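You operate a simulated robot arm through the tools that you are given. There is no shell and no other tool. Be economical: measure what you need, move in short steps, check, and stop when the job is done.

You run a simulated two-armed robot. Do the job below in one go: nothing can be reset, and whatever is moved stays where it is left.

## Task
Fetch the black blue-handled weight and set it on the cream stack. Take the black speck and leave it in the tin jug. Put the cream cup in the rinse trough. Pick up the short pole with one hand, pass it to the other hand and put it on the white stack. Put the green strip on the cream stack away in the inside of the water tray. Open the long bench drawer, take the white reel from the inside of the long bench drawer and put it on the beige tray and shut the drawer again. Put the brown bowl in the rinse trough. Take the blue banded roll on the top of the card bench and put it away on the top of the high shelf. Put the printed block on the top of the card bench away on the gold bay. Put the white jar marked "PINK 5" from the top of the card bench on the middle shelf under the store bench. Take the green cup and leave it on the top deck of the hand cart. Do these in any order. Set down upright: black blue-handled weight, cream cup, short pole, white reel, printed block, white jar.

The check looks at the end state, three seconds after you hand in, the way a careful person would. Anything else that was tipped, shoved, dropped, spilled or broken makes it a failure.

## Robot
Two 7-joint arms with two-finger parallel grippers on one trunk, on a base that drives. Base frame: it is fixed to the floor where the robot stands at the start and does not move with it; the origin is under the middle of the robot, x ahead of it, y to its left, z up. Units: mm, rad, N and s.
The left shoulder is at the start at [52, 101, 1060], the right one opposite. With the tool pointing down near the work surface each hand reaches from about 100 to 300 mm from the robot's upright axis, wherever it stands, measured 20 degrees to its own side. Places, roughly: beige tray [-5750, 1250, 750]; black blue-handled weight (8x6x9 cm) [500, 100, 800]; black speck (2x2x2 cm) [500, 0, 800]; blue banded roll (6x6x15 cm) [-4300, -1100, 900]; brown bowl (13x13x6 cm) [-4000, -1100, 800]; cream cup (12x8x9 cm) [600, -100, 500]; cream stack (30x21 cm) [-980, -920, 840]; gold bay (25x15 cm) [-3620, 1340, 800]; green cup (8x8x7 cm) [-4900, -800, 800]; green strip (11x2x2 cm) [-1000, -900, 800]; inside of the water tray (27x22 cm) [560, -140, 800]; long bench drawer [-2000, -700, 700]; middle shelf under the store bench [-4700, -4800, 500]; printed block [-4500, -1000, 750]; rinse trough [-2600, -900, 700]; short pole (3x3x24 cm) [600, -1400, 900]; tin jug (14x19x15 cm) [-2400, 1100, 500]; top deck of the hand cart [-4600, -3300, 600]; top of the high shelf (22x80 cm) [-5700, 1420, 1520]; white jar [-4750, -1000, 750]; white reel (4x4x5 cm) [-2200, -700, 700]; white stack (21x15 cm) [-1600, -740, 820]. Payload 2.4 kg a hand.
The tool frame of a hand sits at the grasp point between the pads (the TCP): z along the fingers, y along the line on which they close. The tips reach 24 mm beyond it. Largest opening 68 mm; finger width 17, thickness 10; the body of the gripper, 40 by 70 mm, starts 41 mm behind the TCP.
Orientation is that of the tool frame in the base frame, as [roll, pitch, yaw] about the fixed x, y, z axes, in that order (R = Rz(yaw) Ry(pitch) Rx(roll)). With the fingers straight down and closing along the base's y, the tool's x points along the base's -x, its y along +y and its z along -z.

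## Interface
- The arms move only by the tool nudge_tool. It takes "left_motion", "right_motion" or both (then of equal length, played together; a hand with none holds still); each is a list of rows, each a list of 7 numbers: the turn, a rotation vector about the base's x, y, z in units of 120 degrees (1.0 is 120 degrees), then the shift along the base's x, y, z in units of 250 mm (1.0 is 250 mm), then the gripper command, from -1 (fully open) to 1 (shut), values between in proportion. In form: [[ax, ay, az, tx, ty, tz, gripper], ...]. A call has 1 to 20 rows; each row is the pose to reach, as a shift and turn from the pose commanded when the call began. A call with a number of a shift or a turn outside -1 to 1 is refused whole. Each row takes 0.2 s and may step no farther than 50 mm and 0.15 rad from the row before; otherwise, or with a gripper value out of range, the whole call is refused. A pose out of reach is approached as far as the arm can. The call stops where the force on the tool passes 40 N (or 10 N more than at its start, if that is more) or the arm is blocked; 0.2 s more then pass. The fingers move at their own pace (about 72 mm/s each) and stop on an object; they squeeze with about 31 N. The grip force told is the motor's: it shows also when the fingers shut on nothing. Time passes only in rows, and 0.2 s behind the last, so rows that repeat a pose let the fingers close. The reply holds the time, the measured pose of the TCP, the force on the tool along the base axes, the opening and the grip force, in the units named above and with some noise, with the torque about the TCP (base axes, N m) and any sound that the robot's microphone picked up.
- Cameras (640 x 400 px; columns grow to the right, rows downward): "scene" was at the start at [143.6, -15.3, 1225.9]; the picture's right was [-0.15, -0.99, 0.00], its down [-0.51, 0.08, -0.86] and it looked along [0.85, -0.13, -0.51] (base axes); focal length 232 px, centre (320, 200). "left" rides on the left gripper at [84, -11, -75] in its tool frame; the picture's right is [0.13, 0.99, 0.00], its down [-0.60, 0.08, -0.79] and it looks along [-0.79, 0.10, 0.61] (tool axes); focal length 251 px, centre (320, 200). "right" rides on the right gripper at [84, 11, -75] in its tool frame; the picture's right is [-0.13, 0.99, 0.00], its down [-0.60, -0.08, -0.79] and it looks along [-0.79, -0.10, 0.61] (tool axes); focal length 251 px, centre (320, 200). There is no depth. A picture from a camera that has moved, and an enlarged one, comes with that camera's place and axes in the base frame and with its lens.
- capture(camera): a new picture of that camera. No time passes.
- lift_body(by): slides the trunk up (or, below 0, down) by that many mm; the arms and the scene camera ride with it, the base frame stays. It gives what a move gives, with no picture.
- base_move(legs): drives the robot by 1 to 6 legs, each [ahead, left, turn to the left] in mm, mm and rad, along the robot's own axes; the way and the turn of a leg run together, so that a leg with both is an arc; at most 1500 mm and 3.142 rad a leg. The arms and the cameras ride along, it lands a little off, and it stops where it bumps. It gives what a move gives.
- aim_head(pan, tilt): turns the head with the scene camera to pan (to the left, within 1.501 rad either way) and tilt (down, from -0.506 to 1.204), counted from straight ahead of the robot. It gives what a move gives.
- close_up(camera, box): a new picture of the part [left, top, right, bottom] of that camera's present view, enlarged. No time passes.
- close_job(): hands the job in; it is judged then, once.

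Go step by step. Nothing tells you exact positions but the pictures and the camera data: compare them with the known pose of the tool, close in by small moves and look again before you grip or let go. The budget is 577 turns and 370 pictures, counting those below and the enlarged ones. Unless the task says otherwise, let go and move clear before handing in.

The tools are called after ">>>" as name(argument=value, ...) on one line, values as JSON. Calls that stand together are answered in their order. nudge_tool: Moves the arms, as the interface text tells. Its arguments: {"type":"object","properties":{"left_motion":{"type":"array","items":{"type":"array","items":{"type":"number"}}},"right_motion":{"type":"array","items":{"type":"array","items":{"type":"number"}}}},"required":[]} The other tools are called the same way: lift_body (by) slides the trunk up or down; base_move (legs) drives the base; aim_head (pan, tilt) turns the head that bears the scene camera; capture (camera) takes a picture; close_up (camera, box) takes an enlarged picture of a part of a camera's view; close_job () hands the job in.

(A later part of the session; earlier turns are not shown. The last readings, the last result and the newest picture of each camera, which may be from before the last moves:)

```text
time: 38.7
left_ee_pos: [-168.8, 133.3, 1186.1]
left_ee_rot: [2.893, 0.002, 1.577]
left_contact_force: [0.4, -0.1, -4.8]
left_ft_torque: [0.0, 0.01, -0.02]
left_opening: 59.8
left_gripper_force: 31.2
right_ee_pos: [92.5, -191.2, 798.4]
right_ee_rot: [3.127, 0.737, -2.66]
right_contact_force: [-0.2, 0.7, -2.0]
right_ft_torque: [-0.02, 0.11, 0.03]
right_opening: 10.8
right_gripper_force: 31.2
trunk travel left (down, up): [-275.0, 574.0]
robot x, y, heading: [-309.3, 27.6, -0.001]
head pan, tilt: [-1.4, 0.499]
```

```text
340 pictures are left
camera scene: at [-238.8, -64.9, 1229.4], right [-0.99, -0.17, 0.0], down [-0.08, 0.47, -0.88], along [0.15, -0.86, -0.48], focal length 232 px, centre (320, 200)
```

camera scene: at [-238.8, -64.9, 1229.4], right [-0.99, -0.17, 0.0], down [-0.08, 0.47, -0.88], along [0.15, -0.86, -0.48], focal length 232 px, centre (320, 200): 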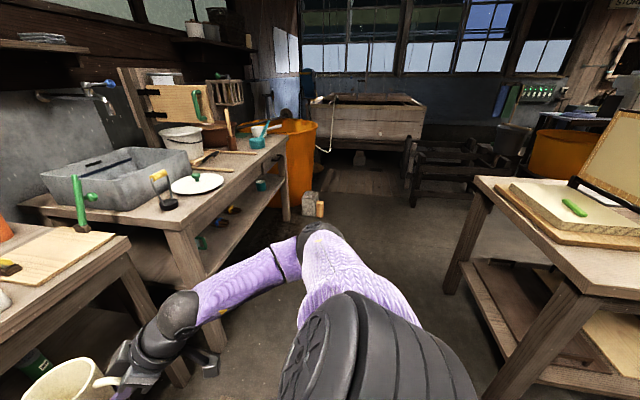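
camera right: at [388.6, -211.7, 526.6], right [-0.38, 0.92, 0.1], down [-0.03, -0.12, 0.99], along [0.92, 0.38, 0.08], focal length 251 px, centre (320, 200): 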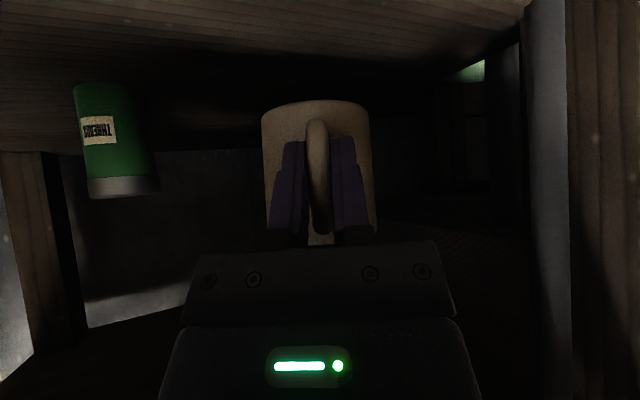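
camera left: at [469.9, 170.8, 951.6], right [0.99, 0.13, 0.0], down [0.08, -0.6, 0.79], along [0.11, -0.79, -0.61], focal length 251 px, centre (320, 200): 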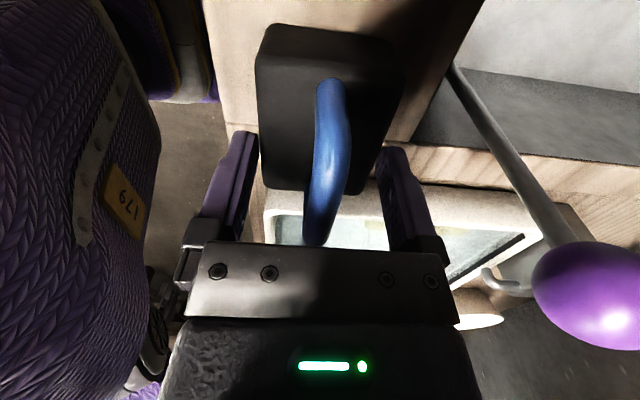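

The cream stack with the green strip lies on the end of a long bench whose end edge is near x −790. I'll raise and tuck the right hand, turn round to face −x and strafe to the bench end.

>>> nudge_tool(right_motion=[[0, 0, 0, -0.05, 0, 0.1, 1], [0, 0, 0, -0.1, 0, 0.2, 1], [0, 0, 0, -0.15, 0, 0.3, 1], [0, 0, 0, -0.2, 0, 0.4, 1], [0, 0, 0, -0.25, 0, 0.5, 1], [0, 0, 0, -0.3, 0, 0.6, 1]])

>>> base_move(legs=[[0, 0, 3.14]])

>>> aim_head(pan=0.5, tilt=0.6)

>>> capture(camera="scene")

```text
time: 40.1
left_ee_pos: [-169.1, 133.4, 1187.5]
left_ee_rot: [2.892, 0.004, 1.578]
left_contact_force: [0.1, -0.8, -4.3]
left_ft_torque: [-0.05, 0.02, 0.02]
left_opening: 59.8
left_gripper_force: 31.0
right_ee_pos: [18.5, -190.0, 950.3]
right_ee_rot: [3.128, 0.739, -2.662]
right_contact_force: [0.9, 0.0, -1.3]
right_ft_torque: [-0.07, 0.09, 0.0]
right_opening: 10.5
right_gripper_force: 31.1
trunk travel left (down, up): [-275.0, 574.0]
robot x, y, heading: [-310.3, 28.9, -0.0]
head pan, tilt: [-1.4, 0.499]
```

```text
time: 47.9
left_ee_pos: [-447.2, -82.2, 1187.0]
left_ee_rot: [2.892, 0.006, -1.561]
left_contact_force: [-0.1, -0.4, -5.2]
left_ft_torque: [0.02, 0.01, 0.02]
left_opening: 59.7
left_gripper_force: 31.1
right_ee_pos: [-637.1, 240.8, 950.1]
right_ee_rot: [3.129, 0.738, 0.485]
right_contact_force: [-0.5, -0.6, -1.6]
right_ft_torque: [0.05, -0.08, 0.02]
right_opening: 10.5
right_gripper_force: 30.9
trunk travel left (down, up): [-275.0, 574.0]
robot x, y, heading: [-309.0, 24.7, -3.139]
head pan, tilt: [-1.4, 0.499]
```

```text
time: 49.7
left_ee_pos: [-449.8, -82.4, 1186.1]
left_ee_rot: [2.891, -0.001, -1.558]
left_contact_force: [19.2, -75.3, -14.7]
left_ft_torque: [3.6, 0.9, -0.5]
left_opening: 59.6
left_gripper_force: 30.7
right_ee_pos: [-636.2, 239.9, 949.7]
right_ee_rot: [3.126, 0.738, 0.485]
right_contact_force: [0.0, 0.1, -1.9]
right_ft_torque: [0.06, -0.08, 0.01]
right_opening: 10.8
right_gripper_force: 31.1
trunk travel left (down, up): [-275.0, 574.0]
robot x, y, heading: [-309.0, 27.4, -3.133]
head pan, tilt: [0.499, 0.6]
```

```text
339 pictures are left
camera scene: at [-451.2, 16.3, 1222.0], right [-0.09, 1.0, 0.0], down [0.55, 0.05, -0.84], along [-0.83, -0.08, -0.55], focal length 232 px, centre (320, 200)
```

scene: 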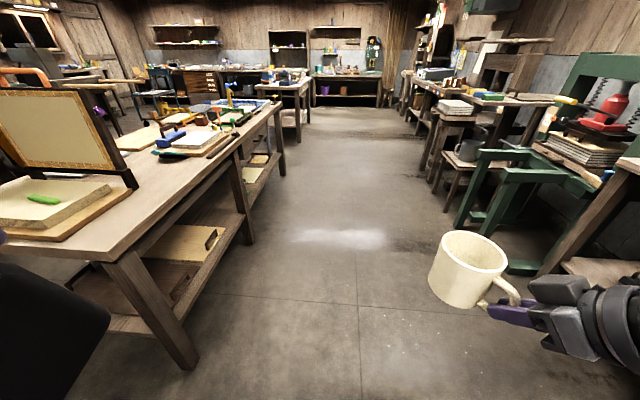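

The head turned against the weight in the raised left hand. I turn the head away at once, then move the left hand lower and outward.

>>> aim_head(pan=-0.2, tilt=0.6)

>>> nudge_tool(left_motion=[[0, 0, 0, -0.05, -0.1, 0, 1], [0, 0, 0, -0.1, -0.2, 0, 1], [0, 0, 0, -0.1, -0.2, -0.15, 1], [0, 0, 0, -0.1, -0.2, -0.3, 1], [0, 0, 0, -0.1, -0.2, -0.45, 1]])

>>> capture(camera="left")

>>> capture(camera="scene")

```text
time: 50.8
left_ee_pos: [-449.1, -81.0, 1187.6]
left_ee_rot: [2.891, 0.005, -1.563]
left_contact_force: [-0.7, 0.0, -4.7]
left_ft_torque: [0.04, -0.06, -0.02]
left_opening: 59.7
left_gripper_force: 31.1
right_ee_pos: [-638.1, 240.9, 949.7]
right_ee_rot: [3.129, 0.74, 0.486]
right_contact_force: [-0.2, 0.4, -1.2]
right_ft_torque: [0.07, -0.11, 0.02]
right_opening: 10.6
right_gripper_force: 31.4
trunk travel left (down, up): [-275.0, 574.0]
robot x, y, heading: [-305.5, 23.2, -3.136]
head pan, tilt: [-0.201, 0.6]
```

```text
time: 52.0
left_ee_pos: [-474.5, -131.1, 1076.6]
left_ee_rot: [2.892, 0.004, -1.56]
left_contact_force: [0.1, -0.2, -4.3]
left_ft_torque: [0.0, 0.0, -0.04]
left_opening: 59.5
left_gripper_force: 31.1
left hand out of reach, approached as far as the arm can: row 1, 2, 3, 5
right_ee_pos: [-637.2, 241.1, 948.9]
right_ee_rot: [3.129, 0.738, 0.485]
right_contact_force: [1.0, 0.1, -0.5]
right_ft_torque: [0.05, -0.04, -0.02]
right_opening: 10.5
right_gripper_force: 31.4
trunk travel left (down, up): [-275.0, 574.0]
robot x, y, heading: [-307.9, 31.8, -3.141]
head pan, tilt: [-0.201, 0.6]
```

```text
338 pictures are left
camera left: at [-444.8, -215.4, 1146.8], right [-0.96, -0.14, 0.24], down [0.11, 0.6, 0.79], along [-0.26, 0.79, -0.56], focal length 251 px, centre (320, 200)
```

left: 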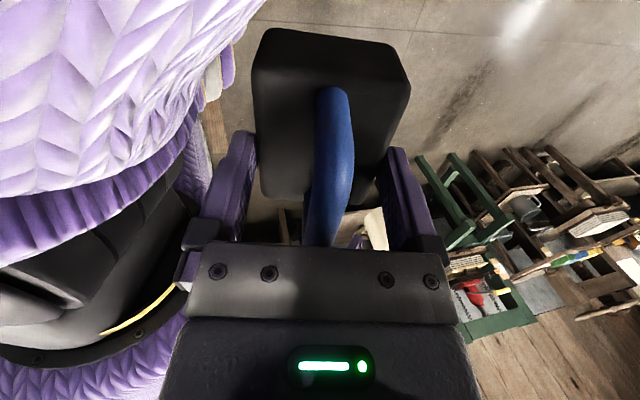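

```text
337 pictures are left
camera scene: at [-449.2, 41.5, 1220.4], right [0.19, 0.98, 0.0], down [0.55, -0.11, -0.82], along [-0.81, 0.16, -0.57], focal length 232 px, centre (320, 200)
```

scene: 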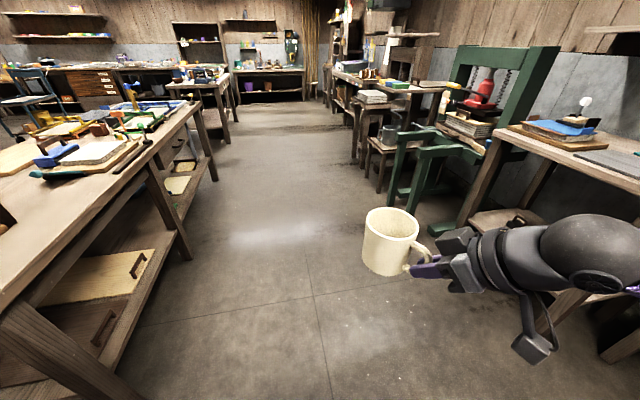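

The weight and cup are both still held properly. I straighten the left tool and strafe along to the bench end facing the cream stack.

>>> nudge_tool(left_motion=[[0, 0, 0, 0, 0, -0.15, 1], [0, -0.06, 0, 0, 0, -0.25, 1], [0, -0.119, 0, 0, 0, -0.3, 1]])

>>> base_move(legs=[[-40, 500, 0], [0, 450, 0]])

>>> aim_head(pan=-0.1, tilt=0.6)

>>> capture(camera="scene")

```text
time: 52.8
left_ee_pos: [-500.3, -130.1, 1027.4]
left_ee_rot: [-3.14, 0.001, -1.56]
left_contact_force: [-0.4, 0.3, -4.7]
left_ft_torque: [0.04, -0.02, -0.01]
left_opening: 59.8
left_gripper_force: 30.9
left hand out of reach, approached as far as the arm can: row 1, 2, 3
right_ee_pos: [-636.4, 240.4, 950.3]
right_ee_rot: [3.126, 0.738, 0.487]
right_contact_force: [0.2, -0.2, -1.0]
right_ft_torque: [0.05, -0.07, 0.04]
right_opening: 10.5
right_gripper_force: 30.9
trunk travel left (down, up): [-275.0, 574.0]
robot x, y, heading: [-308.2, 25.6, -3.139]
head pan, tilt: [-0.201, 0.6]
```

```text
time: 58.0
left_ee_pos: [-453.2, -1072.0, 1028.2]
left_ee_rot: [3.14, -0.001, -1.563]
left_contact_force: [0.2, 0.1, -4.2]
left_ft_torque: [0.03, 0.0, -0.01]
left_opening: 59.6
left_gripper_force: 31.0
right_ee_pos: [-591.8, -701.0, 950.0]
right_ee_rot: [3.128, 0.738, 0.483]
right_contact_force: [-1.4, 0.3, -2.0]
right_ft_torque: [0.04, -0.1, -0.02]
right_opening: 10.5
right_gripper_force: 30.9
trunk travel left (down, up): [-275.0, 574.0]
robot x, y, heading: [-261.5, -916.9, -3.139]
head pan, tilt: [-0.201, 0.6]
```

```text
time: 58.7
left_ee_pos: [-454.7, -1072.3, 1027.4]
left_ee_rot: [-3.141, 0.0, -1.565]
left_contact_force: [0.4, 0.2, -5.7]
left_ft_torque: [0.0, 0.02, -0.02]
left_opening: 59.3
left_gripper_force: 30.9
right_ee_pos: [-590.2, -699.3, 949.8]
right_ee_rot: [3.127, 0.739, 0.481]
right_contact_force: [0.0, 0.2, -1.7]
right_ft_torque: [0.05, -0.11, -0.03]
right_opening: 10.7
right_gripper_force: 30.8
trunk travel left (down, up): [-275.0, 574.0]
robot x, y, heading: [-261.5, -914.5, -3.142]
head pan, tilt: [-0.099, 0.6]
```

```text
336 pictures are left
camera scene: at [-404.0, -908.8, 1220.3], right [0.1, 1.0, 0.0], down [0.56, -0.06, -0.82], along [-0.82, 0.08, -0.57], focal length 232 px, centre (320, 200)
```

scene: 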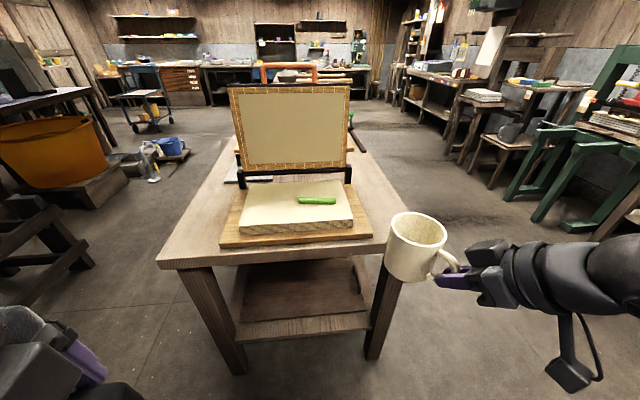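

The stack top spans about x −860…−1065, y −1064…−781, with the strip on its right half; I'll put the weight on its left half. I turn the left hand back to its far-reaching orientation first.

>>> nudge_tool(left_motion=[[0, 0, 0.068, -0.04, 0.02, -0.01, 1], [0, 0, 0.136, -0.08, 0.04, -0.02, 1], [0, 0, 0.204, -0.12, 0.06, -0.03, 1], [0, 0, 0.272, -0.16, 0.08, -0.04, 1], [0, 0, 0.34, -0.2, 0.1, -0.05, 1], [0, 0, 0.409, -0.24, 0.12, -0.06, 1], [0, 0, 0.477, -0.28, 0.14, -0.07, 1], [0, 0, 0.545, -0.32, 0.16, -0.08, 1], [0, 0, 0.613, -0.36, 0.18, -0.09, 1], [0, 0, 0.682, -0.4, 0.2, -0.1, 1], [0, 0, 0.75, -0.43, 0.228, -0.11, 1], [0, 0, 0.75, -0.43, 0.228, -0.11, 1]])

>>> base_move(legs=[[200, 0, 0]])

>>> capture(camera="scene")

```text
time: 61.3
left_ee_pos: [-560.8, -1013.8, 999.6]
left_ee_rot: [3.141, -0.004, 0.008]
left_contact_force: [-0.2, 0.1, -4.3]
left_ft_torque: [-0.01, 0.04, 0.01]
left_opening: 59.6
left_gripper_force: 31.0
right_ee_pos: [-589.6, -700.0, 951.1]
right_ee_rot: [3.127, 0.739, 0.48]
right_contact_force: [0.6, 0.9, -1.1]
right_ft_torque: [0.06, -0.1, 0.0]
right_opening: 10.5
right_gripper_force: 31.3
trunk travel left (down, up): [-275.0, 574.0]
robot x, y, heading: [-262.1, -918.3, -3.148]
head pan, tilt: [-0.099, 0.6]
```

```text
time: 62.9
left_ee_pos: [-757.9, -1013.4, 999.6]
left_ee_rot: [-3.141, 0.0, 0.006]
left_contact_force: [-0.4, -0.1, -4.3]
left_ft_torque: [0.02, 0.05, -0.02]
left_opening: 59.8
left_gripper_force: 30.8
right_ee_pos: [-786.8, -700.4, 949.6]
right_ee_rot: [3.127, 0.738, 0.48]
right_contact_force: [0.3, -0.4, -1.5]
right_ft_torque: [0.06, -0.08, 0.01]
right_opening: 10.8
right_gripper_force: 30.8
trunk travel left (down, up): [-275.0, 574.0]
robot x, y, heading: [-459.9, -917.2, -3.144]
head pan, tilt: [-0.099, 0.6]
```

```text
335 pictures are left
camera scene: at [-600.6, -908.6, 1220.3], right [0.1, 1.0, 0.0], down [0.56, -0.06, -0.82], along [-0.82, 0.08, -0.57], focal length 232 px, centre (320, 200)
```

scene: 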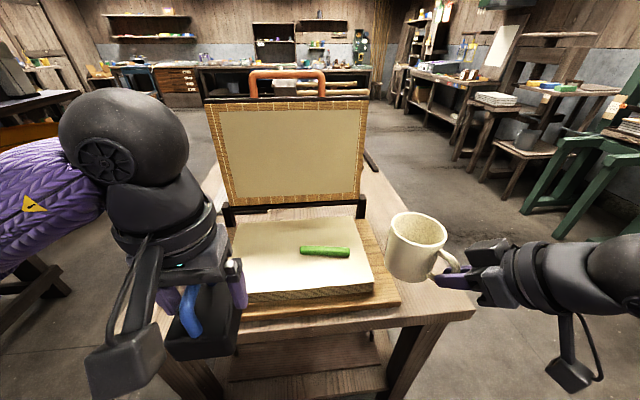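

The stack top is at z≈843, with its front edge at x≈−857. I creep 110 mm closer and then move the weight over the left part.

>>> base_move(legs=[[110, 0, 0]])

>>> nudge_tool(left_motion=[[0, 0, 0, -0.09, 0.03, -0.05, 1], [0, 0, 0, -0.18, 0.055, -0.12, 1], [0, 0, 0, -0.18, 0.055, -0.2, 1], [0, 0, 0, -0.18, 0.055, -0.2, 1]])

>>> capture(camera="scene")

>>> capture(camera="left")

```text
time: 64.1
left_ee_pos: [-866.1, -1013.4, 998.6]
left_ee_rot: [3.141, -0.001, 0.005]
left_contact_force: [0.4, 0.3, -4.7]
left_ft_torque: [-0.03, 0.03, 0.0]
left_opening: 59.6
left_gripper_force: 31.2
right_ee_pos: [-894.4, -699.4, 948.6]
right_ee_rot: [3.128, 0.738, 0.481]
right_contact_force: [0.7, -0.4, -2.6]
right_ft_torque: [0.06, -0.11, -0.03]
right_opening: 10.8
right_gripper_force: 31.1
trunk travel left (down, up): [-275.0, 574.0]
robot x, y, heading: [-566.5, -911.7, -3.138]
head pan, tilt: [-0.099, 0.6]
```

```text
time: 65.1
left_ee_pos: [-911.6, -999.9, 949.3]
left_ee_rot: [-3.141, -0.002, 0.005]
left_contact_force: [-0.1, -0.8, -5.2]
left_ft_torque: [-0.02, 0.07, 0.0]
left_opening: 59.7
left_gripper_force: 31.0
right_ee_pos: [-894.9, -698.2, 949.7]
right_ee_rot: [3.126, 0.738, 0.48]
right_contact_force: [0.2, 0.3, -1.7]
right_ft_torque: [0.01, -0.1, -0.02]
right_opening: 10.6
right_gripper_force: 31.2
trunk travel left (down, up): [-275.0, 574.0]
robot x, y, heading: [-570.6, -918.2, -3.149]
head pan, tilt: [-0.099, 0.6]
```

```text
334 pictures are left
camera scene: at [-709.1, -908.8, 1220.3], right [0.1, 1.0, 0.0], down [0.56, -0.06, -0.82], along [-0.82, 0.08, -0.57], focal length 232 px, centre (320, 200)
```

scene: 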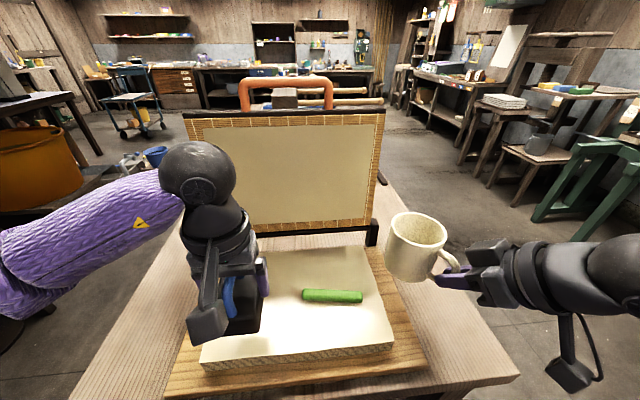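

```text
333 pictures are left
camera left: at [-828.4, -989.0, 1024.4], right [0.13, -0.99, 0.0], down [-0.6, -0.08, 0.79], along [-0.79, -0.11, -0.61], focal length 251 px, centre (320, 200)
```

left: 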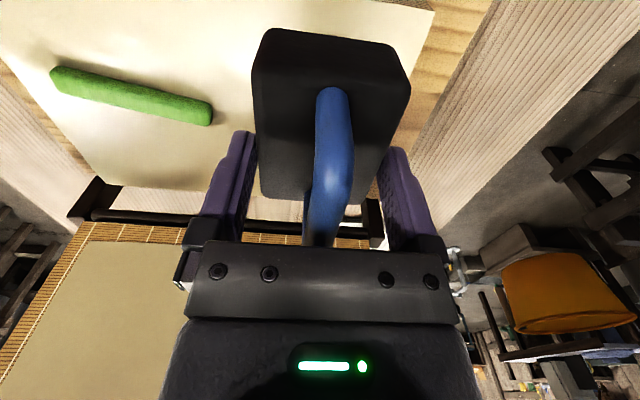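

Position is good: the weight is within the stack's left half and clear of the strip. I lower it slowly until it touches.

>>> nudge_tool(left_motion=[[0, 0, 0, -0.04, 0, -0.06, 1], [0, 0, 0, -0.04, 0, -0.11, 1], [0, 0, 0, -0.04, 0, -0.125, 1], [0, 0, 0, -0.04, 0, -0.14, 1]])

>>> close_up(camera="scene", box=[160, 240, 320, 380])

```text
time: 66.1
left_ee_pos: [-921.0, -999.3, 914.7]
left_ee_rot: [3.142, 0.0, 0.004]
left_contact_force: [-0.1, -0.3, -4.5]
left_ft_torque: [-0.01, 0.03, 0.02]
left_opening: 59.6
left_gripper_force: 30.8
right_ee_pos: [-894.2, -698.7, 950.2]
right_ee_rot: [3.128, 0.737, 0.481]
right_contact_force: [-0.2, -0.9, -0.9]
right_ft_torque: [0.04, -0.09, -0.02]
right_opening: 10.5
right_gripper_force: 30.6
trunk travel left (down, up): [-275.0, 574.0]
robot x, y, heading: [-570.6, -918.5, -3.145]
head pan, tilt: [-0.099, 0.6]
```

```text
2.86 times, centred on (240, 310) of scene
camera zoom: at [-709.1, -908.7, 1220.3], right [0.1, 1.0, 0.0], down [0.56, -0.06, -0.82], along [-0.82, 0.08, -0.57], focal length 663 px, centre (549, -114)
```

zoom: 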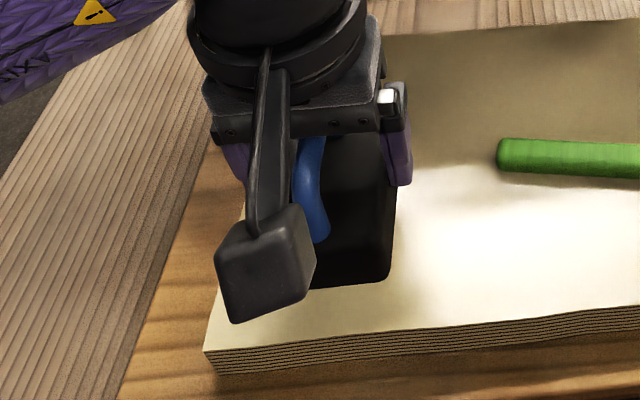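

>>> nudge_tool(left_motion=[[0, 0, 0, 0, 0, -0.01, 1], [0, 0, 0, 0, 0, -0.02, 1]])

>>> nudge_tool(left_motion=[[0, 0, 0, 0, 0, -0.008, 1], [0, 0, 0, 0, 0, -0.012, 1]])

```text
time: 66.7
left_ee_pos: [-921.2, -998.9, 909.0]
left_ee_rot: [3.141, 0.001, 0.005]
left_contact_force: [-0.3, -1.2, -4.7]
left_ft_torque: [0.02, 0.05, 0.0]
left_opening: 59.6
left_gripper_force: 30.8
right_ee_pos: [-895.2, -699.6, 949.0]
right_ee_rot: [3.127, 0.739, 0.478]
right_contact_force: [0.5, 0.3, -1.5]
right_ft_torque: [0.04, -0.08, 0.0]
right_opening: 10.7
right_gripper_force: 31.0
trunk travel left (down, up): [-275.0, 574.0]
robot x, y, heading: [-565.9, -913.0, -3.138]
head pan, tilt: [-0.099, 0.6]
```

```text
time: 67.3
left_ee_pos: [-920.0, -999.6, 906.8]
left_ee_rot: [-3.141, -0.002, 0.006]
left_contact_force: [-0.3, -0.4, -5.3]
left_ft_torque: [0.02, 0.04, 0.0]
left_opening: 59.8
left_gripper_force: 31.5
right_ee_pos: [-894.6, -700.1, 949.4]
right_ee_rot: [3.128, 0.736, 0.479]
right_contact_force: [-0.3, 0.7, -1.4]
right_ft_torque: [0.08, -0.09, -0.01]
right_opening: 10.4
right_gripper_force: 31.0
trunk travel left (down, up): [-275.0, 574.0]
robot x, y, heading: [-567.4, -918.1, -3.14]
head pan, tilt: [-0.099, 0.6]
```

>>> nudge_tool(left_motion=[[0, 0, 0, 0, 0, -0.012, 1], [0, 0, 0, 0, 0, -0.024, 1]])

>>> close_up(camera="scene", box=[160, 240, 320, 380])

```text
time: 67.9
left_ee_pos: [-921.6, -999.1, 899.7]
left_ee_rot: [3.14, -0.001, 0.007]
left_contact_force: [0.5, 0.0, -4.3]
left_ft_torque: [0.01, 0.02, 0.01]
left_opening: 59.8
left_gripper_force: 31.0
right_ee_pos: [-895.6, -699.7, 950.3]
right_ee_rot: [3.127, 0.737, 0.48]
right_contact_force: [-0.1, 0.3, -1.0]
right_ft_torque: [0.06, -0.11, -0.04]
right_opening: 10.7
right_gripper_force: 30.7
trunk travel left (down, up): [-275.0, 574.0]
robot x, y, heading: [-567.5, -917.2, -3.142]
head pan, tilt: [-0.099, 0.6]
```

```text
2.86 times, centred on (240, 310) of scene
camera zoom: at [-709.2, -908.7, 1220.3], right [0.1, 1.0, 0.0], down [0.56, -0.06, -0.82], along [-0.82, 0.08, -0.57], focal length 663 px, centre (549, -114)
```

zoom: 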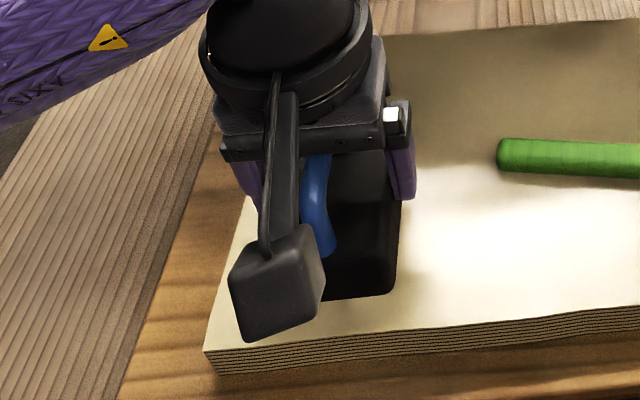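

>>> nudge_tool(left_motion=[[0, 0, 0, 0, 0, -0.012, 1], [0, 0, 0, 0, 0, -0.02, 1]])

>>> nudge_tool(left_motion=[[0, 0, 0, 0, 0, -0.006, 1], [0, 0, 0, 0, 0, -0.012, 1]])

>>> nudge_tool(left_motion=[[0, 0, 0, 0, 0, -0.006, 1], [0, 0, 0, 0, 0, -0.012, 1]])

```text
time: 68.5
left_ee_pos: [-920.8, -1001.1, 895.7]
left_ee_rot: [-3.141, 0.0, 0.004]
left_contact_force: [-0.8, 0.3, -5.7]
left_ft_torque: [-0.01, 0.02, -0.02]
left_opening: 59.6
left_gripper_force: 31.3
right_ee_pos: [-894.9, -699.8, 949.7]
right_ee_rot: [3.128, 0.738, 0.48]
right_contact_force: [0.4, 0.9, -1.6]
right_ft_torque: [0.08, -0.06, -0.02]
right_opening: 10.2
right_gripper_force: 31.6
trunk travel left (down, up): [-275.0, 574.0]
robot x, y, heading: [-567.9, -916.3, -3.139]
head pan, tilt: [-0.099, 0.6]
```

```text
time: 69.1
left_ee_pos: [-921.0, -1000.6, 892.5]
left_ee_rot: [3.141, -0.002, 0.005]
left_contact_force: [-0.5, -0.3, -3.7]
left_ft_torque: [-0.04, 0.0, 0.03]
left_opening: 59.7
left_gripper_force: 31.2
right_ee_pos: [-895.8, -699.4, 950.3]
right_ee_rot: [3.129, 0.738, 0.479]
right_contact_force: [-0.1, -0.2, -0.7]
right_ft_torque: [0.03, -0.1, -0.04]
right_opening: 10.8
right_gripper_force: 31.3
trunk travel left (down, up): [-275.0, 574.0]
robot x, y, heading: [-566.5, -920.6, -3.134]
head pan, tilt: [-0.099, 0.6]
```

```text
time: 69.7
left_ee_pos: [-921.3, -1000.4, 888.6]
left_ee_rot: [3.142, -0.001, 0.005]
left_contact_force: [0.1, 0.1, -5.3]
left_ft_torque: [0.01, 0.01, 0.01]
left_opening: 59.5
left_gripper_force: 31.0
right_ee_pos: [-895.6, -700.0, 949.0]
right_ee_rot: [3.128, 0.737, 0.479]
right_contact_force: [-0.1, -0.6, -1.9]
right_ft_torque: [0.02, -0.04, -0.01]
right_opening: 10.6
right_gripper_force: 31.2
trunk travel left (down, up): [-275.0, 574.0]
robot x, y, heading: [-567.9, -914.8, -3.143]
head pan, tilt: [-0.099, 0.6]
```

>>> nudge_tool(left_motion=[[0, 0, 0, 0, 0, -0.008, 1], [0, 0, 0, 0, 0, -0.016, 1]])

>>> nudge_tool(left_motion=[[0, 0, 0, 0, 0, -0.008, 1], [0, 0, 0, 0, 0, -0.016, 1]])

>>> close_up(camera="scene", box=[160, 240, 320, 380])

```text
time: 70.3
left_ee_pos: [-920.8, -1000.5, 885.1]
left_ee_rot: [-3.141, 0.0, 0.005]
left_contact_force: [0.1, 0.1, -4.2]
left_ft_torque: [0.01, 0.05, -0.03]
left_opening: 59.5
left_gripper_force: 31.3
right_ee_pos: [-894.8, -699.1, 950.4]
right_ee_rot: [3.127, 0.738, 0.479]
right_contact_force: [-0.6, -0.1, -0.3]
right_ft_torque: [0.03, -0.13, -0.01]
right_opening: 10.6
right_gripper_force: 31.1
trunk travel left (down, up): [-275.0, 574.0]
robot x, y, heading: [-565.5, -918.7, -3.14]
head pan, tilt: [-0.099, 0.6]
```

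```text
time: 70.9
left_ee_pos: [-920.8, -999.6, 881.8]
left_ee_rot: [3.14, -0.001, 0.004]
left_contact_force: [-1.6, -1.3, 1.3]
left_ft_torque: [-0.17, -0.14, -0.06]
left_opening: 59.8
left_gripper_force: 31.0
right_ee_pos: [-894.9, -699.1, 950.3]
right_ee_rot: [3.13, 0.74, 0.48]
right_contact_force: [0.1, 0.4, -1.0]
right_ft_torque: [0.03, -0.11, -0.01]
right_opening: 10.5
right_gripper_force: 30.2
trunk travel left (down, up): [-275.0, 574.0]
robot x, y, heading: [-565.3, -916.3, -3.144]
head pan, tilt: [-0.099, 0.6]
```

```text
2.86 times, centred on (240, 310) of scene
camera zoom: at [-709.0, -908.7, 1220.5], right [0.1, 1.0, 0.0], down [0.56, -0.06, -0.82], along [-0.82, 0.08, -0.57], focal length 663 px, centre (549, -114)
```

zoom: 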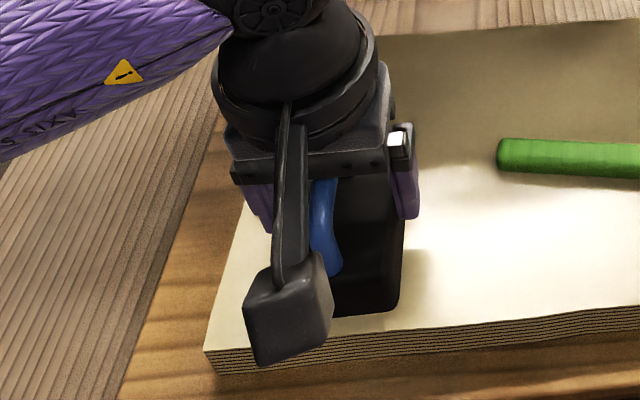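

Contact at TCP z≈882. I release and rise straight up.

>>> nudge_tool(left_motion=[[0, 0, 0, 0, 0, 0, 0.2], [0, 0, 0, 0, 0, 0, -1], [0, 0, 0, 0, 0, 0, -1], [0, 0, 0, 0, 0, 0.08, -1], [0, 0, 0, 0, 0, 0.24, -1], [0, 0, 0, 0, 0, 0.4, -1]])

>>> capture(camera="scene")

>>> capture(camera="left")

```text
time: 72.3
left_ee_pos: [-922.0, -1001.6, 982.7]
left_ee_rot: [3.141, 0.0, 0.006]
left_contact_force: [-0.1, 0.2, 0.1]
left_ft_torque: [0.0, 0.03, -0.01]
left_opening: 67.9
left_gripper_force: 0.1
right_ee_pos: [-894.4, -699.6, 949.5]
right_ee_rot: [3.129, 0.74, 0.481]
right_contact_force: [-0.2, -0.5, -1.1]
right_ft_torque: [0.06, -0.1, -0.01]
right_opening: 10.8
right_gripper_force: 31.2
trunk travel left (down, up): [-275.0, 574.0]
robot x, y, heading: [-566.2, -917.9, -3.143]
head pan, tilt: [-0.099, 0.6]
```

```text
329 pictures are left
camera scene: at [-708.8, -908.6, 1220.4], right [0.1, 1.0, 0.0], down [0.56, -0.06, -0.82], along [-0.82, 0.08, -0.57], focal length 232 px, centre (320, 200)
```

scene: 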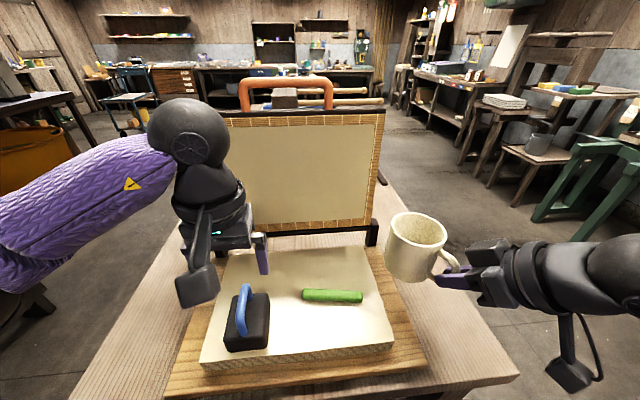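

```text
328 pictures are left
camera left: at [-838.4, -989.8, 1057.8], right [0.13, -0.99, 0.0], down [-0.6, -0.08, 0.79], along [-0.79, -0.11, -0.61], focal length 251 px, centre (320, 200)
```

left: 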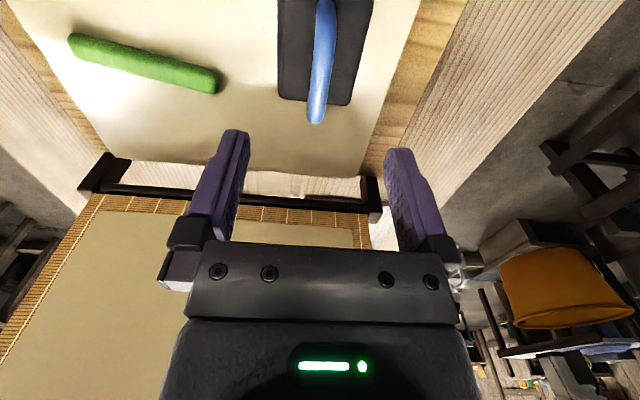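

The weight stands on the stack. The strip runs along y, so it's best taken from the bench's long side; I drive round to face −y in front of the stack.

>>> base_move(legs=[[-270, 0, 0], [0, -700, 0], [0, 0, 1.571], [0, -720, 0]])

>>> aim_head(pan=0.1, tilt=0.6)

>>> capture(camera="scene")

```text
time: 85.0
left_ee_pos: [-948.7, -563.0, 982.7]
left_ee_rot: [-3.141, 0.0, 1.553]
left_contact_force: [-0.2, -0.3, 0.2]
left_ft_torque: [0.0, -0.01, 0.01]
left_opening: 67.9
left_gripper_force: 0.0
right_ee_pos: [-1250.5, -529.1, 950.0]
right_ee_rot: [3.129, 0.737, 2.029]
right_contact_force: [0.0, -0.2, -1.4]
right_ft_torque: [0.04, 0.02, 0.01]
right_opening: 10.6
right_gripper_force: 31.2
trunk travel left (down, up): [-275.0, 574.0]
robot x, y, heading: [-1027.8, -207.1, -1.591]
head pan, tilt: [-0.099, 0.6]
```

```text
time: 85.7
left_ee_pos: [-950.4, -562.5, 981.7]
left_ee_rot: [-3.14, 0.002, 1.553]
left_contact_force: [0.4, 0.2, -0.5]
left_ft_torque: [-0.01, 0.01, 0.0]
left_opening: 68.0
left_gripper_force: 0.0
right_ee_pos: [-1249.6, -529.5, 949.2]
right_ee_rot: [3.126, 0.737, 2.031]
right_contact_force: [0.0, 0.0, -1.0]
right_ft_torque: [0.07, 0.09, -0.01]
right_opening: 10.4
right_gripper_force: 30.9
trunk travel left (down, up): [-275.0, 574.0]
robot x, y, heading: [-1024.3, -206.4, -1.592]
head pan, tilt: [0.099, 0.6]
```

```text
327 pictures are left
camera scene: at [-1020.3, -350.1, 1220.4], right [-1.0, -0.08, 0.0], down [-0.04, 0.56, -0.82], along [0.06, -0.82, -0.57], focal length 232 px, centre (320, 200)
```

scene: 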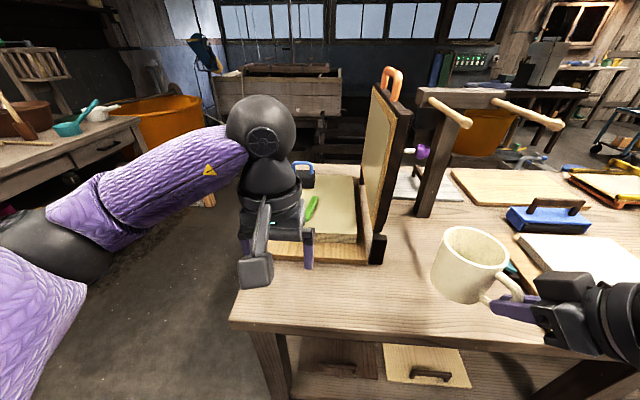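

From this side the strip is too deep (bench edge at y≈−570). I'll go back to the bench end, but first test in free space whether the left hand can turn the other way at full reach.

>>> base_move(legs=[[-120, 0, 0]])

>>> nudge_tool(left_motion=[[0, 0, 0.068, 0, 0, 0, -1], [0, 0, 0.136, 0, 0, 0, -1], [0, 0, 0.204, 0, 0, 0, -1], [0, 0, 0.272, 0, 0, -0.04, -1], [0, 0, 0.34, 0, 0, -0.08, -1], [0, 0, 0.409, 0, 0, -0.12, -1], [0, 0, 0.477, 0, 0, -0.16, -1], [0, 0, 0.545, 0, 0, -0.2, -1], [0, 0, 0.613, 0, 0, -0.24, -1], [0, 0, 0.68, 0, 0, -0.28, -1], [0, 0, 0.68, 0, 0, -0.36, -1], [0, 0, 0.68, 0, 0, -0.44, -1], [0, 0, 0.68, 0, 0, -0.52, -1]])

```text
time: 86.9
left_ee_pos: [-945.6, -443.5, 982.4]
left_ee_rot: [3.141, 0.0, 1.557]
left_contact_force: [-0.1, -0.2, 0.0]
left_ft_torque: [-0.03, 0.0, 0.02]
left_opening: 67.9
left_gripper_force: 0.0
right_ee_pos: [-1247.7, -410.0, 949.6]
right_ee_rot: [3.127, 0.737, 2.031]
right_contact_force: [-0.2, 0.0, -1.2]
right_ft_torque: [0.11, 0.03, -0.03]
right_opening: 10.4
right_gripper_force: 30.5
trunk travel left (down, up): [-275.0, 574.0]
robot x, y, heading: [-1020.8, -85.4, -1.593]
head pan, tilt: [0.099, 0.6]
```

```text
time: 89.7
left_ee_pos: [-946.3, -444.0, 853.0]
left_ee_rot: [3.141, 0.0, 2.982]
left_contact_force: [-0.2, -0.6, 0.3]
left_ft_torque: [0.02, -0.01, -0.01]
left_opening: 68.0
left_gripper_force: 0.1
right_ee_pos: [-1247.4, -410.6, 948.3]
right_ee_rot: [3.129, 0.738, 2.031]
right_contact_force: [-0.3, 0.2, -1.2]
right_ft_torque: [0.09, 0.07, -0.02]
right_opening: 10.5
right_gripper_force: 31.1
trunk travel left (down, up): [-275.0, 574.0]
robot x, y, heading: [-1024.4, -87.6, -1.587]
head pan, tilt: [0.099, 0.6]
```

Turning the other way reaches fully. I raise the hand and drive back to the bench end.

>>> nudge_tool(left_motion=[[0, 0, 0, 0, 0, 0.15, -1], [0, 0, 0, 0, 0, 0.3, -1], [0, 0, 0, 0, 0, 0.45, -1], [0, 0, 0, 0, 0, 0.5, -1]])

>>> base_move(legs=[[0, 730, 0], [0, 0, -1.556], [0, 705, 0], [200, 0, 0]])

>>> capture(camera="scene")

```text
time: 90.7
left_ee_pos: [-946.2, -442.9, 979.9]
left_ee_rot: [3.141, 0.002, 2.979]
left_contact_force: [-0.6, 0.3, -0.9]
left_ft_torque: [-0.02, 0.01, -0.02]
left_opening: 68.1
left_gripper_force: 0.0
right_ee_pos: [-1246.4, -410.3, 950.0]
right_ee_rot: [3.127, 0.738, 2.032]
right_contact_force: [-0.6, -0.1, -1.4]
right_ft_torque: [0.12, 0.04, -0.02]
right_opening: 10.7
right_gripper_force: 30.8
trunk travel left (down, up): [-275.0, 574.0]
robot x, y, heading: [-1024.1, -84.3, -1.591]
head pan, tilt: [0.099, 0.6]
```

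```text
time: 103.2
left_ee_pos: [-865.3, -869.9, 978.1]
left_ee_rot: [-3.141, 0.001, 1.396]
left_contact_force: [0.0, -0.5, -0.6]
left_ft_torque: [-0.03, 0.0, -0.03]
left_opening: 67.9
left_gripper_force: 0.1
right_ee_pos: [-827.6, -570.4, 949.9]
right_ee_rot: [3.127, 0.737, 0.448]
right_contact_force: [-0.9, -0.6, -2.3]
right_ft_torque: [0.03, -0.11, -0.01]
right_opening: 10.7
right_gripper_force: 31.3
trunk travel left (down, up): [-275.0, 574.0]
robot x, y, heading: [-507.1, -797.6, 3.105]
head pan, tilt: [0.099, 0.6]
```

```text
326 pictures are left
camera scene: at [-649.1, -802.6, 1220.3], right [-0.07, 1.0, 0.0], down [0.56, 0.04, -0.82], along [-0.82, -0.06, -0.57], focal length 232 px, centre (320, 200)
```

scene: 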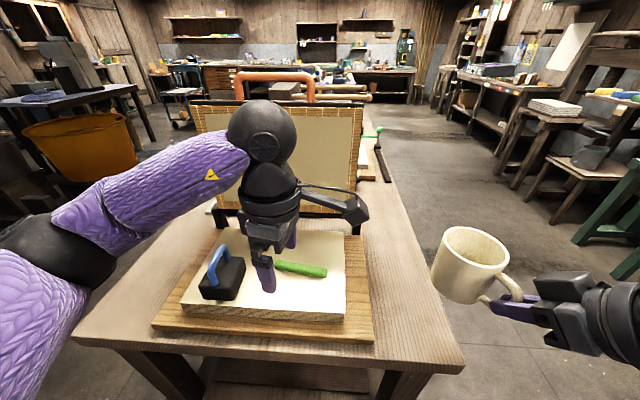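

The orientation already matches the strip. I creep 70 mm ahead and look with the wrist camera.

>>> base_move(legs=[[68, 0, 0]])

>>> capture(camera="left")

>>> close_up(camera="scene", box=[160, 220, 400, 370])

```text
time: 104.2
left_ee_pos: [-932.8, -869.3, 978.2]
left_ee_rot: [-3.141, 0.002, 1.396]
left_contact_force: [-0.3, 0.7, 0.4]
left_ft_torque: [0.02, -0.03, 0.03]
left_opening: 68.0
left_gripper_force: 0.0
right_ee_pos: [-895.8, -567.4, 949.1]
right_ee_rot: [3.128, 0.738, 0.449]
right_contact_force: [-0.1, -0.3, -1.7]
right_ft_torque: [0.08, -0.1, 0.01]
right_opening: 10.6
right_gripper_force: 30.7
trunk travel left (down, up): [-275.0, 574.0]
robot x, y, heading: [-574.8, -795.6, 3.108]
head pan, tilt: [0.099, 0.6]
```

```text
325 pictures are left
camera left: at [-930.6, -783.8, 1052.8], right [1.0, -0.04, 0.0], down [-0.03, -0.61, 0.79], along [-0.03, -0.79, -0.61], focal length 251 px, centre (320, 200)
```

left: 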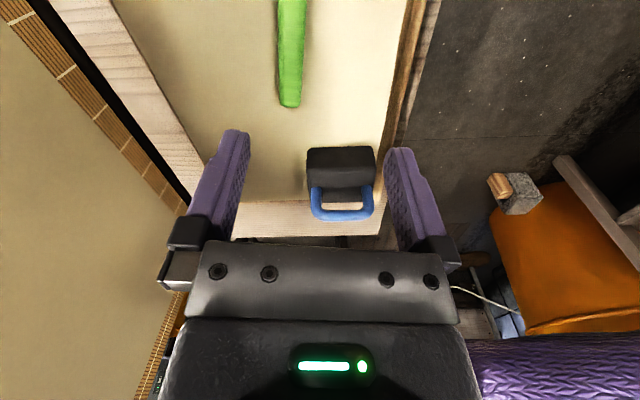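

```text
2.67 times, centred on (280, 295) of scene
camera zoom: at [-717.7, -800.4, 1220.3], right [-0.07, 1.0, 0.0], down [0.56, 0.04, -0.82], along [-0.82, -0.06, -0.57], focal length 619 px, centre (427, -53)
```

zoom: 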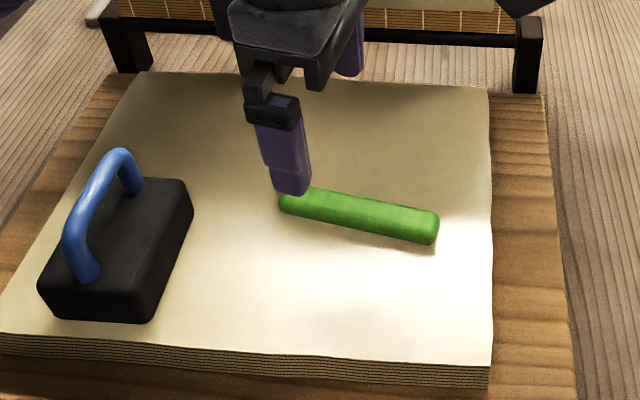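

The strip's centre is about (−951, −861). I move over it and descend to just above the paper.

>>> nudge_tool(left_motion=[[0, 0, 0, -0.072, 0.033, -0.1, -1], [0, 0, 0, -0.072, 0.033, -0.25, -1], [0, 0, 0, -0.072, 0.033, -0.38, -1], [0, 0, 0, -0.072, 0.033, -0.42, -1]])

>>> capture(camera="left")

>>> close_up(camera="scene", box=[160, 220, 400, 370])

```text
time: 105.2
left_ee_pos: [-952.8, -859.8, 872.7]
left_ee_rot: [3.141, 0.0, 1.397]
left_contact_force: [0.7, 0.3, 1.0]
left_ft_torque: [0.0, -0.05, -0.01]
left_opening: 67.9
left_gripper_force: 0.0
right_ee_pos: [-894.5, -567.6, 950.1]
right_ee_rot: [3.127, 0.739, 0.446]
right_contact_force: [0.3, 0.3, -2.6]
right_ft_torque: [0.06, -0.12, 0.0]
right_opening: 10.6
right_gripper_force: 30.9
trunk travel left (down, up): [-275.0, 574.0]
robot x, y, heading: [-575.8, -793.5, 3.11]
head pan, tilt: [0.099, 0.6]
```

```text
323 pictures are left
camera left: at [-948.2, -775.7, 946.9], right [1.0, -0.04, 0.0], down [-0.03, -0.61, 0.79], along [-0.03, -0.79, -0.61], focal length 251 px, centre (320, 200)
```

left: 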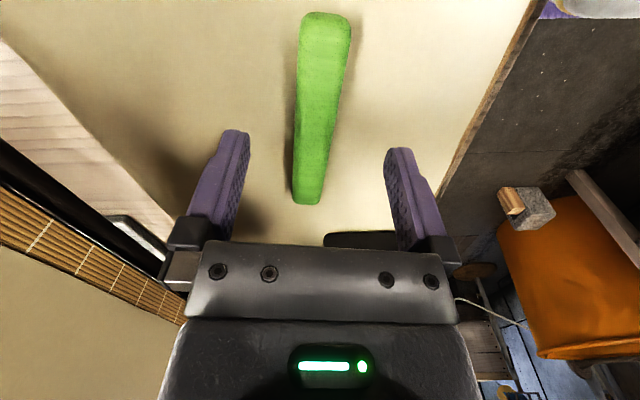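

```text
2.67 times, centred on (280, 295) of scene
camera zoom: at [-717.4, -800.4, 1220.4], right [-0.07, 1.0, 0.0], down [0.56, 0.04, -0.82], along [-0.82, -0.06, -0.57], focal length 619 px, centre (427, -53)
```

zoom: 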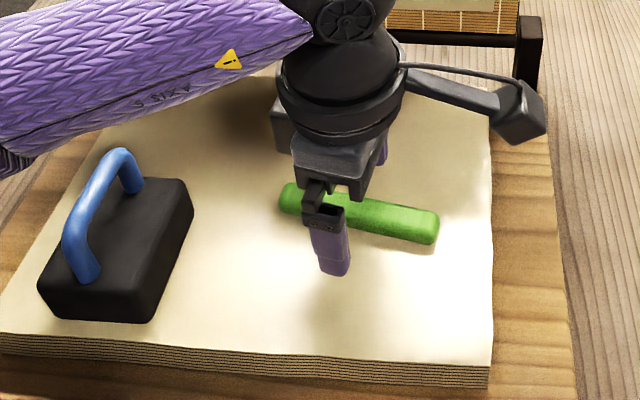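

Nicely straddled. I lower 8 mm more and close.

>>> nudge_tool(left_motion=[[0, 0, 0, 0, 0, -0.016, -1], [0, 0, 0, 0, 0, -0.034, -1], [0, 0, 0, 0, 0, -0.034, -1]])

>>> close_up(camera="scene", box=[240, 270, 340, 340])

```text
time: 106.0
left_ee_pos: [-951.2, -861.0, 864.6]
left_ee_rot: [3.14, -0.001, 1.396]
left_contact_force: [-0.3, -0.1, 0.8]
left_ft_torque: [0.01, -0.01, 0.01]
left_opening: 67.8
left_gripper_force: 0.0
right_ee_pos: [-895.3, -567.6, 949.3]
right_ee_rot: [3.128, 0.738, 0.447]
right_contact_force: [-0.2, 0.7, -2.2]
right_ft_torque: [0.07, -0.06, 0.01]
right_opening: 10.6
right_gripper_force: 31.4
trunk travel left (down, up): [-275.0, 574.0]
robot x, y, heading: [-573.9, -789.7, 3.105]
head pan, tilt: [0.099, 0.6]
```

```text
5.71 times, centred on (290, 305) of scene
camera zoom: at [-717.4, -800.4, 1220.4], right [-0.07, 1.0, 0.0], down [0.56, 0.04, -0.82], along [-0.82, -0.06, -0.57], focal length 1326 px, centre (491, -400)
```

zoom: 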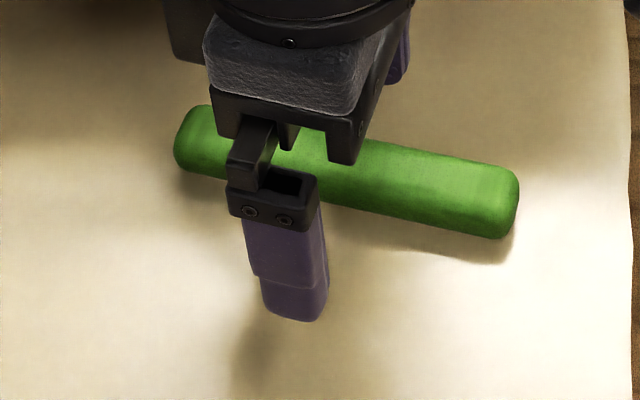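

>>> nudge_tool(left_motion=[[0, 0, 0, 0, 0, -0.012, -1], [0, 0, 0, 0, 0, -0.024, -1], [0, 0, 0, 0, 0, -0.024, 1], [0, 0, 0, 0, 0, -0.024, 1], [0, 0, 0, 0, 0, -0.024, 1], [0, 0, 0, 0, 0, -0.024, 1]])

>>> close_up(camera="scene", box=[240, 270, 340, 340])

```text
time: 107.4
left_ee_pos: [-951.6, -860.0, 858.1]
left_ee_rot: [-3.141, -0.001, 1.397]
left_contact_force: [0.1, -0.6, -0.5]
left_ft_torque: [0.02, 0.0, -0.03]
left_opening: 18.7
left_gripper_force: 30.8
right_ee_pos: [-896.5, -567.6, 950.3]
right_ee_rot: [3.128, 0.737, 0.446]
right_contact_force: [0.3, -0.2, -1.6]
right_ft_torque: [0.04, -0.09, 0.02]
right_opening: 10.7
right_gripper_force: 30.9
trunk travel left (down, up): [-275.0, 574.0]
robot x, y, heading: [-574.6, -788.6, 3.112]
head pan, tilt: [0.099, 0.6]
```

```text
5.71 times, centred on (290, 305) of scene
camera zoom: at [-717.4, -800.4, 1220.4], right [-0.07, 1.0, 0.0], down [0.56, 0.04, -0.82], along [-0.82, -0.06, -0.57], focal length 1326 px, centre (491, -400)
```

zoom: 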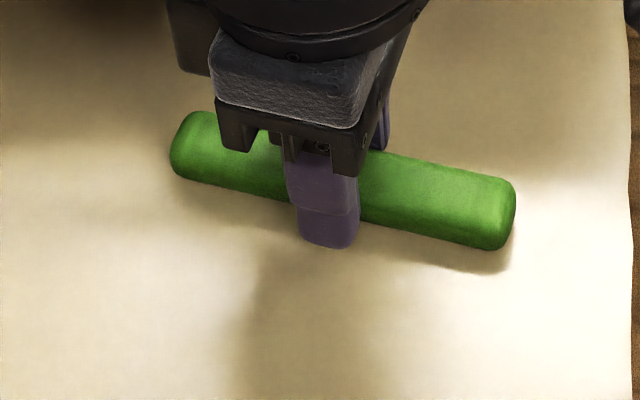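

The strip is held. I lift it, back away and drive along the aisle with strip and cup toward the rinse trough.

>>> nudge_tool(left_motion=[[0, 0, 0, 0, 0, 0.1, 1], [0, 0, 0, 0, 0, 0.3, 1], [0, 0, 0, 0, 0, 0.45, 1]])

>>> base_move(legs=[[-260, 0, 0], [0, -740, 0.036]])

>>> aim_head(pan=0.0, tilt=0.35)

>>> capture(camera="scene")

```text
time: 108.2
left_ee_pos: [-952.6, -860.6, 973.8]
left_ee_rot: [3.14, 0.0, 1.398]
left_contact_force: [0.2, -0.2, -0.7]
left_ft_torque: [-0.02, -0.03, 0.02]
left_opening: 18.5
left_gripper_force: 30.7
right_ee_pos: [-896.7, -567.5, 949.8]
right_ee_rot: [3.129, 0.738, 0.446]
right_contact_force: [0.1, -1.2, -1.4]
right_ft_torque: [0.07, -0.11, 0.01]
right_opening: 10.9
right_gripper_force: 30.9
trunk travel left (down, up): [-275.0, 574.0]
robot x, y, heading: [-574.8, -795.9, 3.102]
head pan, tilt: [0.099, 0.6]
```

```text
time: 113.8
left_ee_pos: [-671.9, -135.2, 972.0]
left_ee_rot: [3.141, -0.001, 1.431]
left_contact_force: [0.0, -0.4, -0.4]
left_ft_torque: [0.02, 0.0, 0.0]
left_opening: 18.7
left_gripper_force: 31.0
right_ee_pos: [-625.1, 158.3, 949.3]
right_ee_rot: [3.127, 0.739, 0.482]
right_contact_force: [-0.5, -0.6, -1.7]
right_ft_torque: [0.07, -0.07, -0.01]
right_opening: 10.2
right_gripper_force: 30.7
trunk travel left (down, up): [-275.0, 574.0]
robot x, y, heading: [-301.8, -53.7, -3.141]
head pan, tilt: [0.099, 0.6]
```

```text
time: 114.5
left_ee_pos: [-672.0, -136.0, 973.3]
left_ee_rot: [-3.141, 0.0, 1.43]
left_contact_force: [0.8, -0.1, -1.1]
left_ft_torque: [0.01, -0.01, 0.01]
left_opening: 18.7
left_gripper_force: 31.1
right_ee_pos: [-625.7, 157.8, 949.9]
right_ee_rot: [3.127, 0.738, 0.483]
right_contact_force: [-0.3, 0.2, -1.8]
right_ft_torque: [0.05, -0.1, 0.02]
right_opening: 10.8
right_gripper_force: 30.8
trunk travel left (down, up): [-275.0, 574.0]
robot x, y, heading: [-300.2, -55.1, -3.139]
head pan, tilt: [0.0, 0.351]
```

```text
319 pictures are left
camera scene: at [-444.9, -58.8, 1243.1], right [0.0, 1.0, 0.0], down [0.34, 0.0, -0.94], along [-0.94, 0.0, -0.34], focal length 232 px, centre (320, 200)
```

scene: 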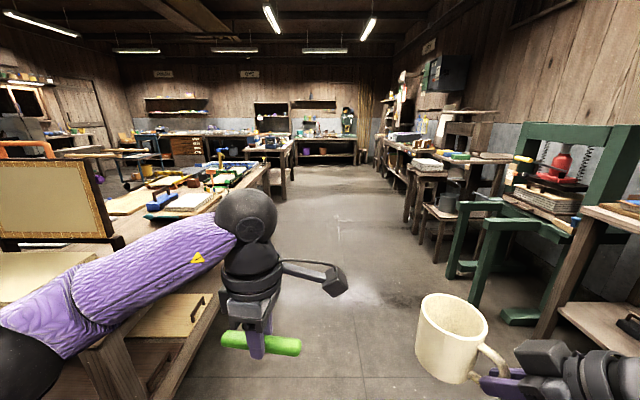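

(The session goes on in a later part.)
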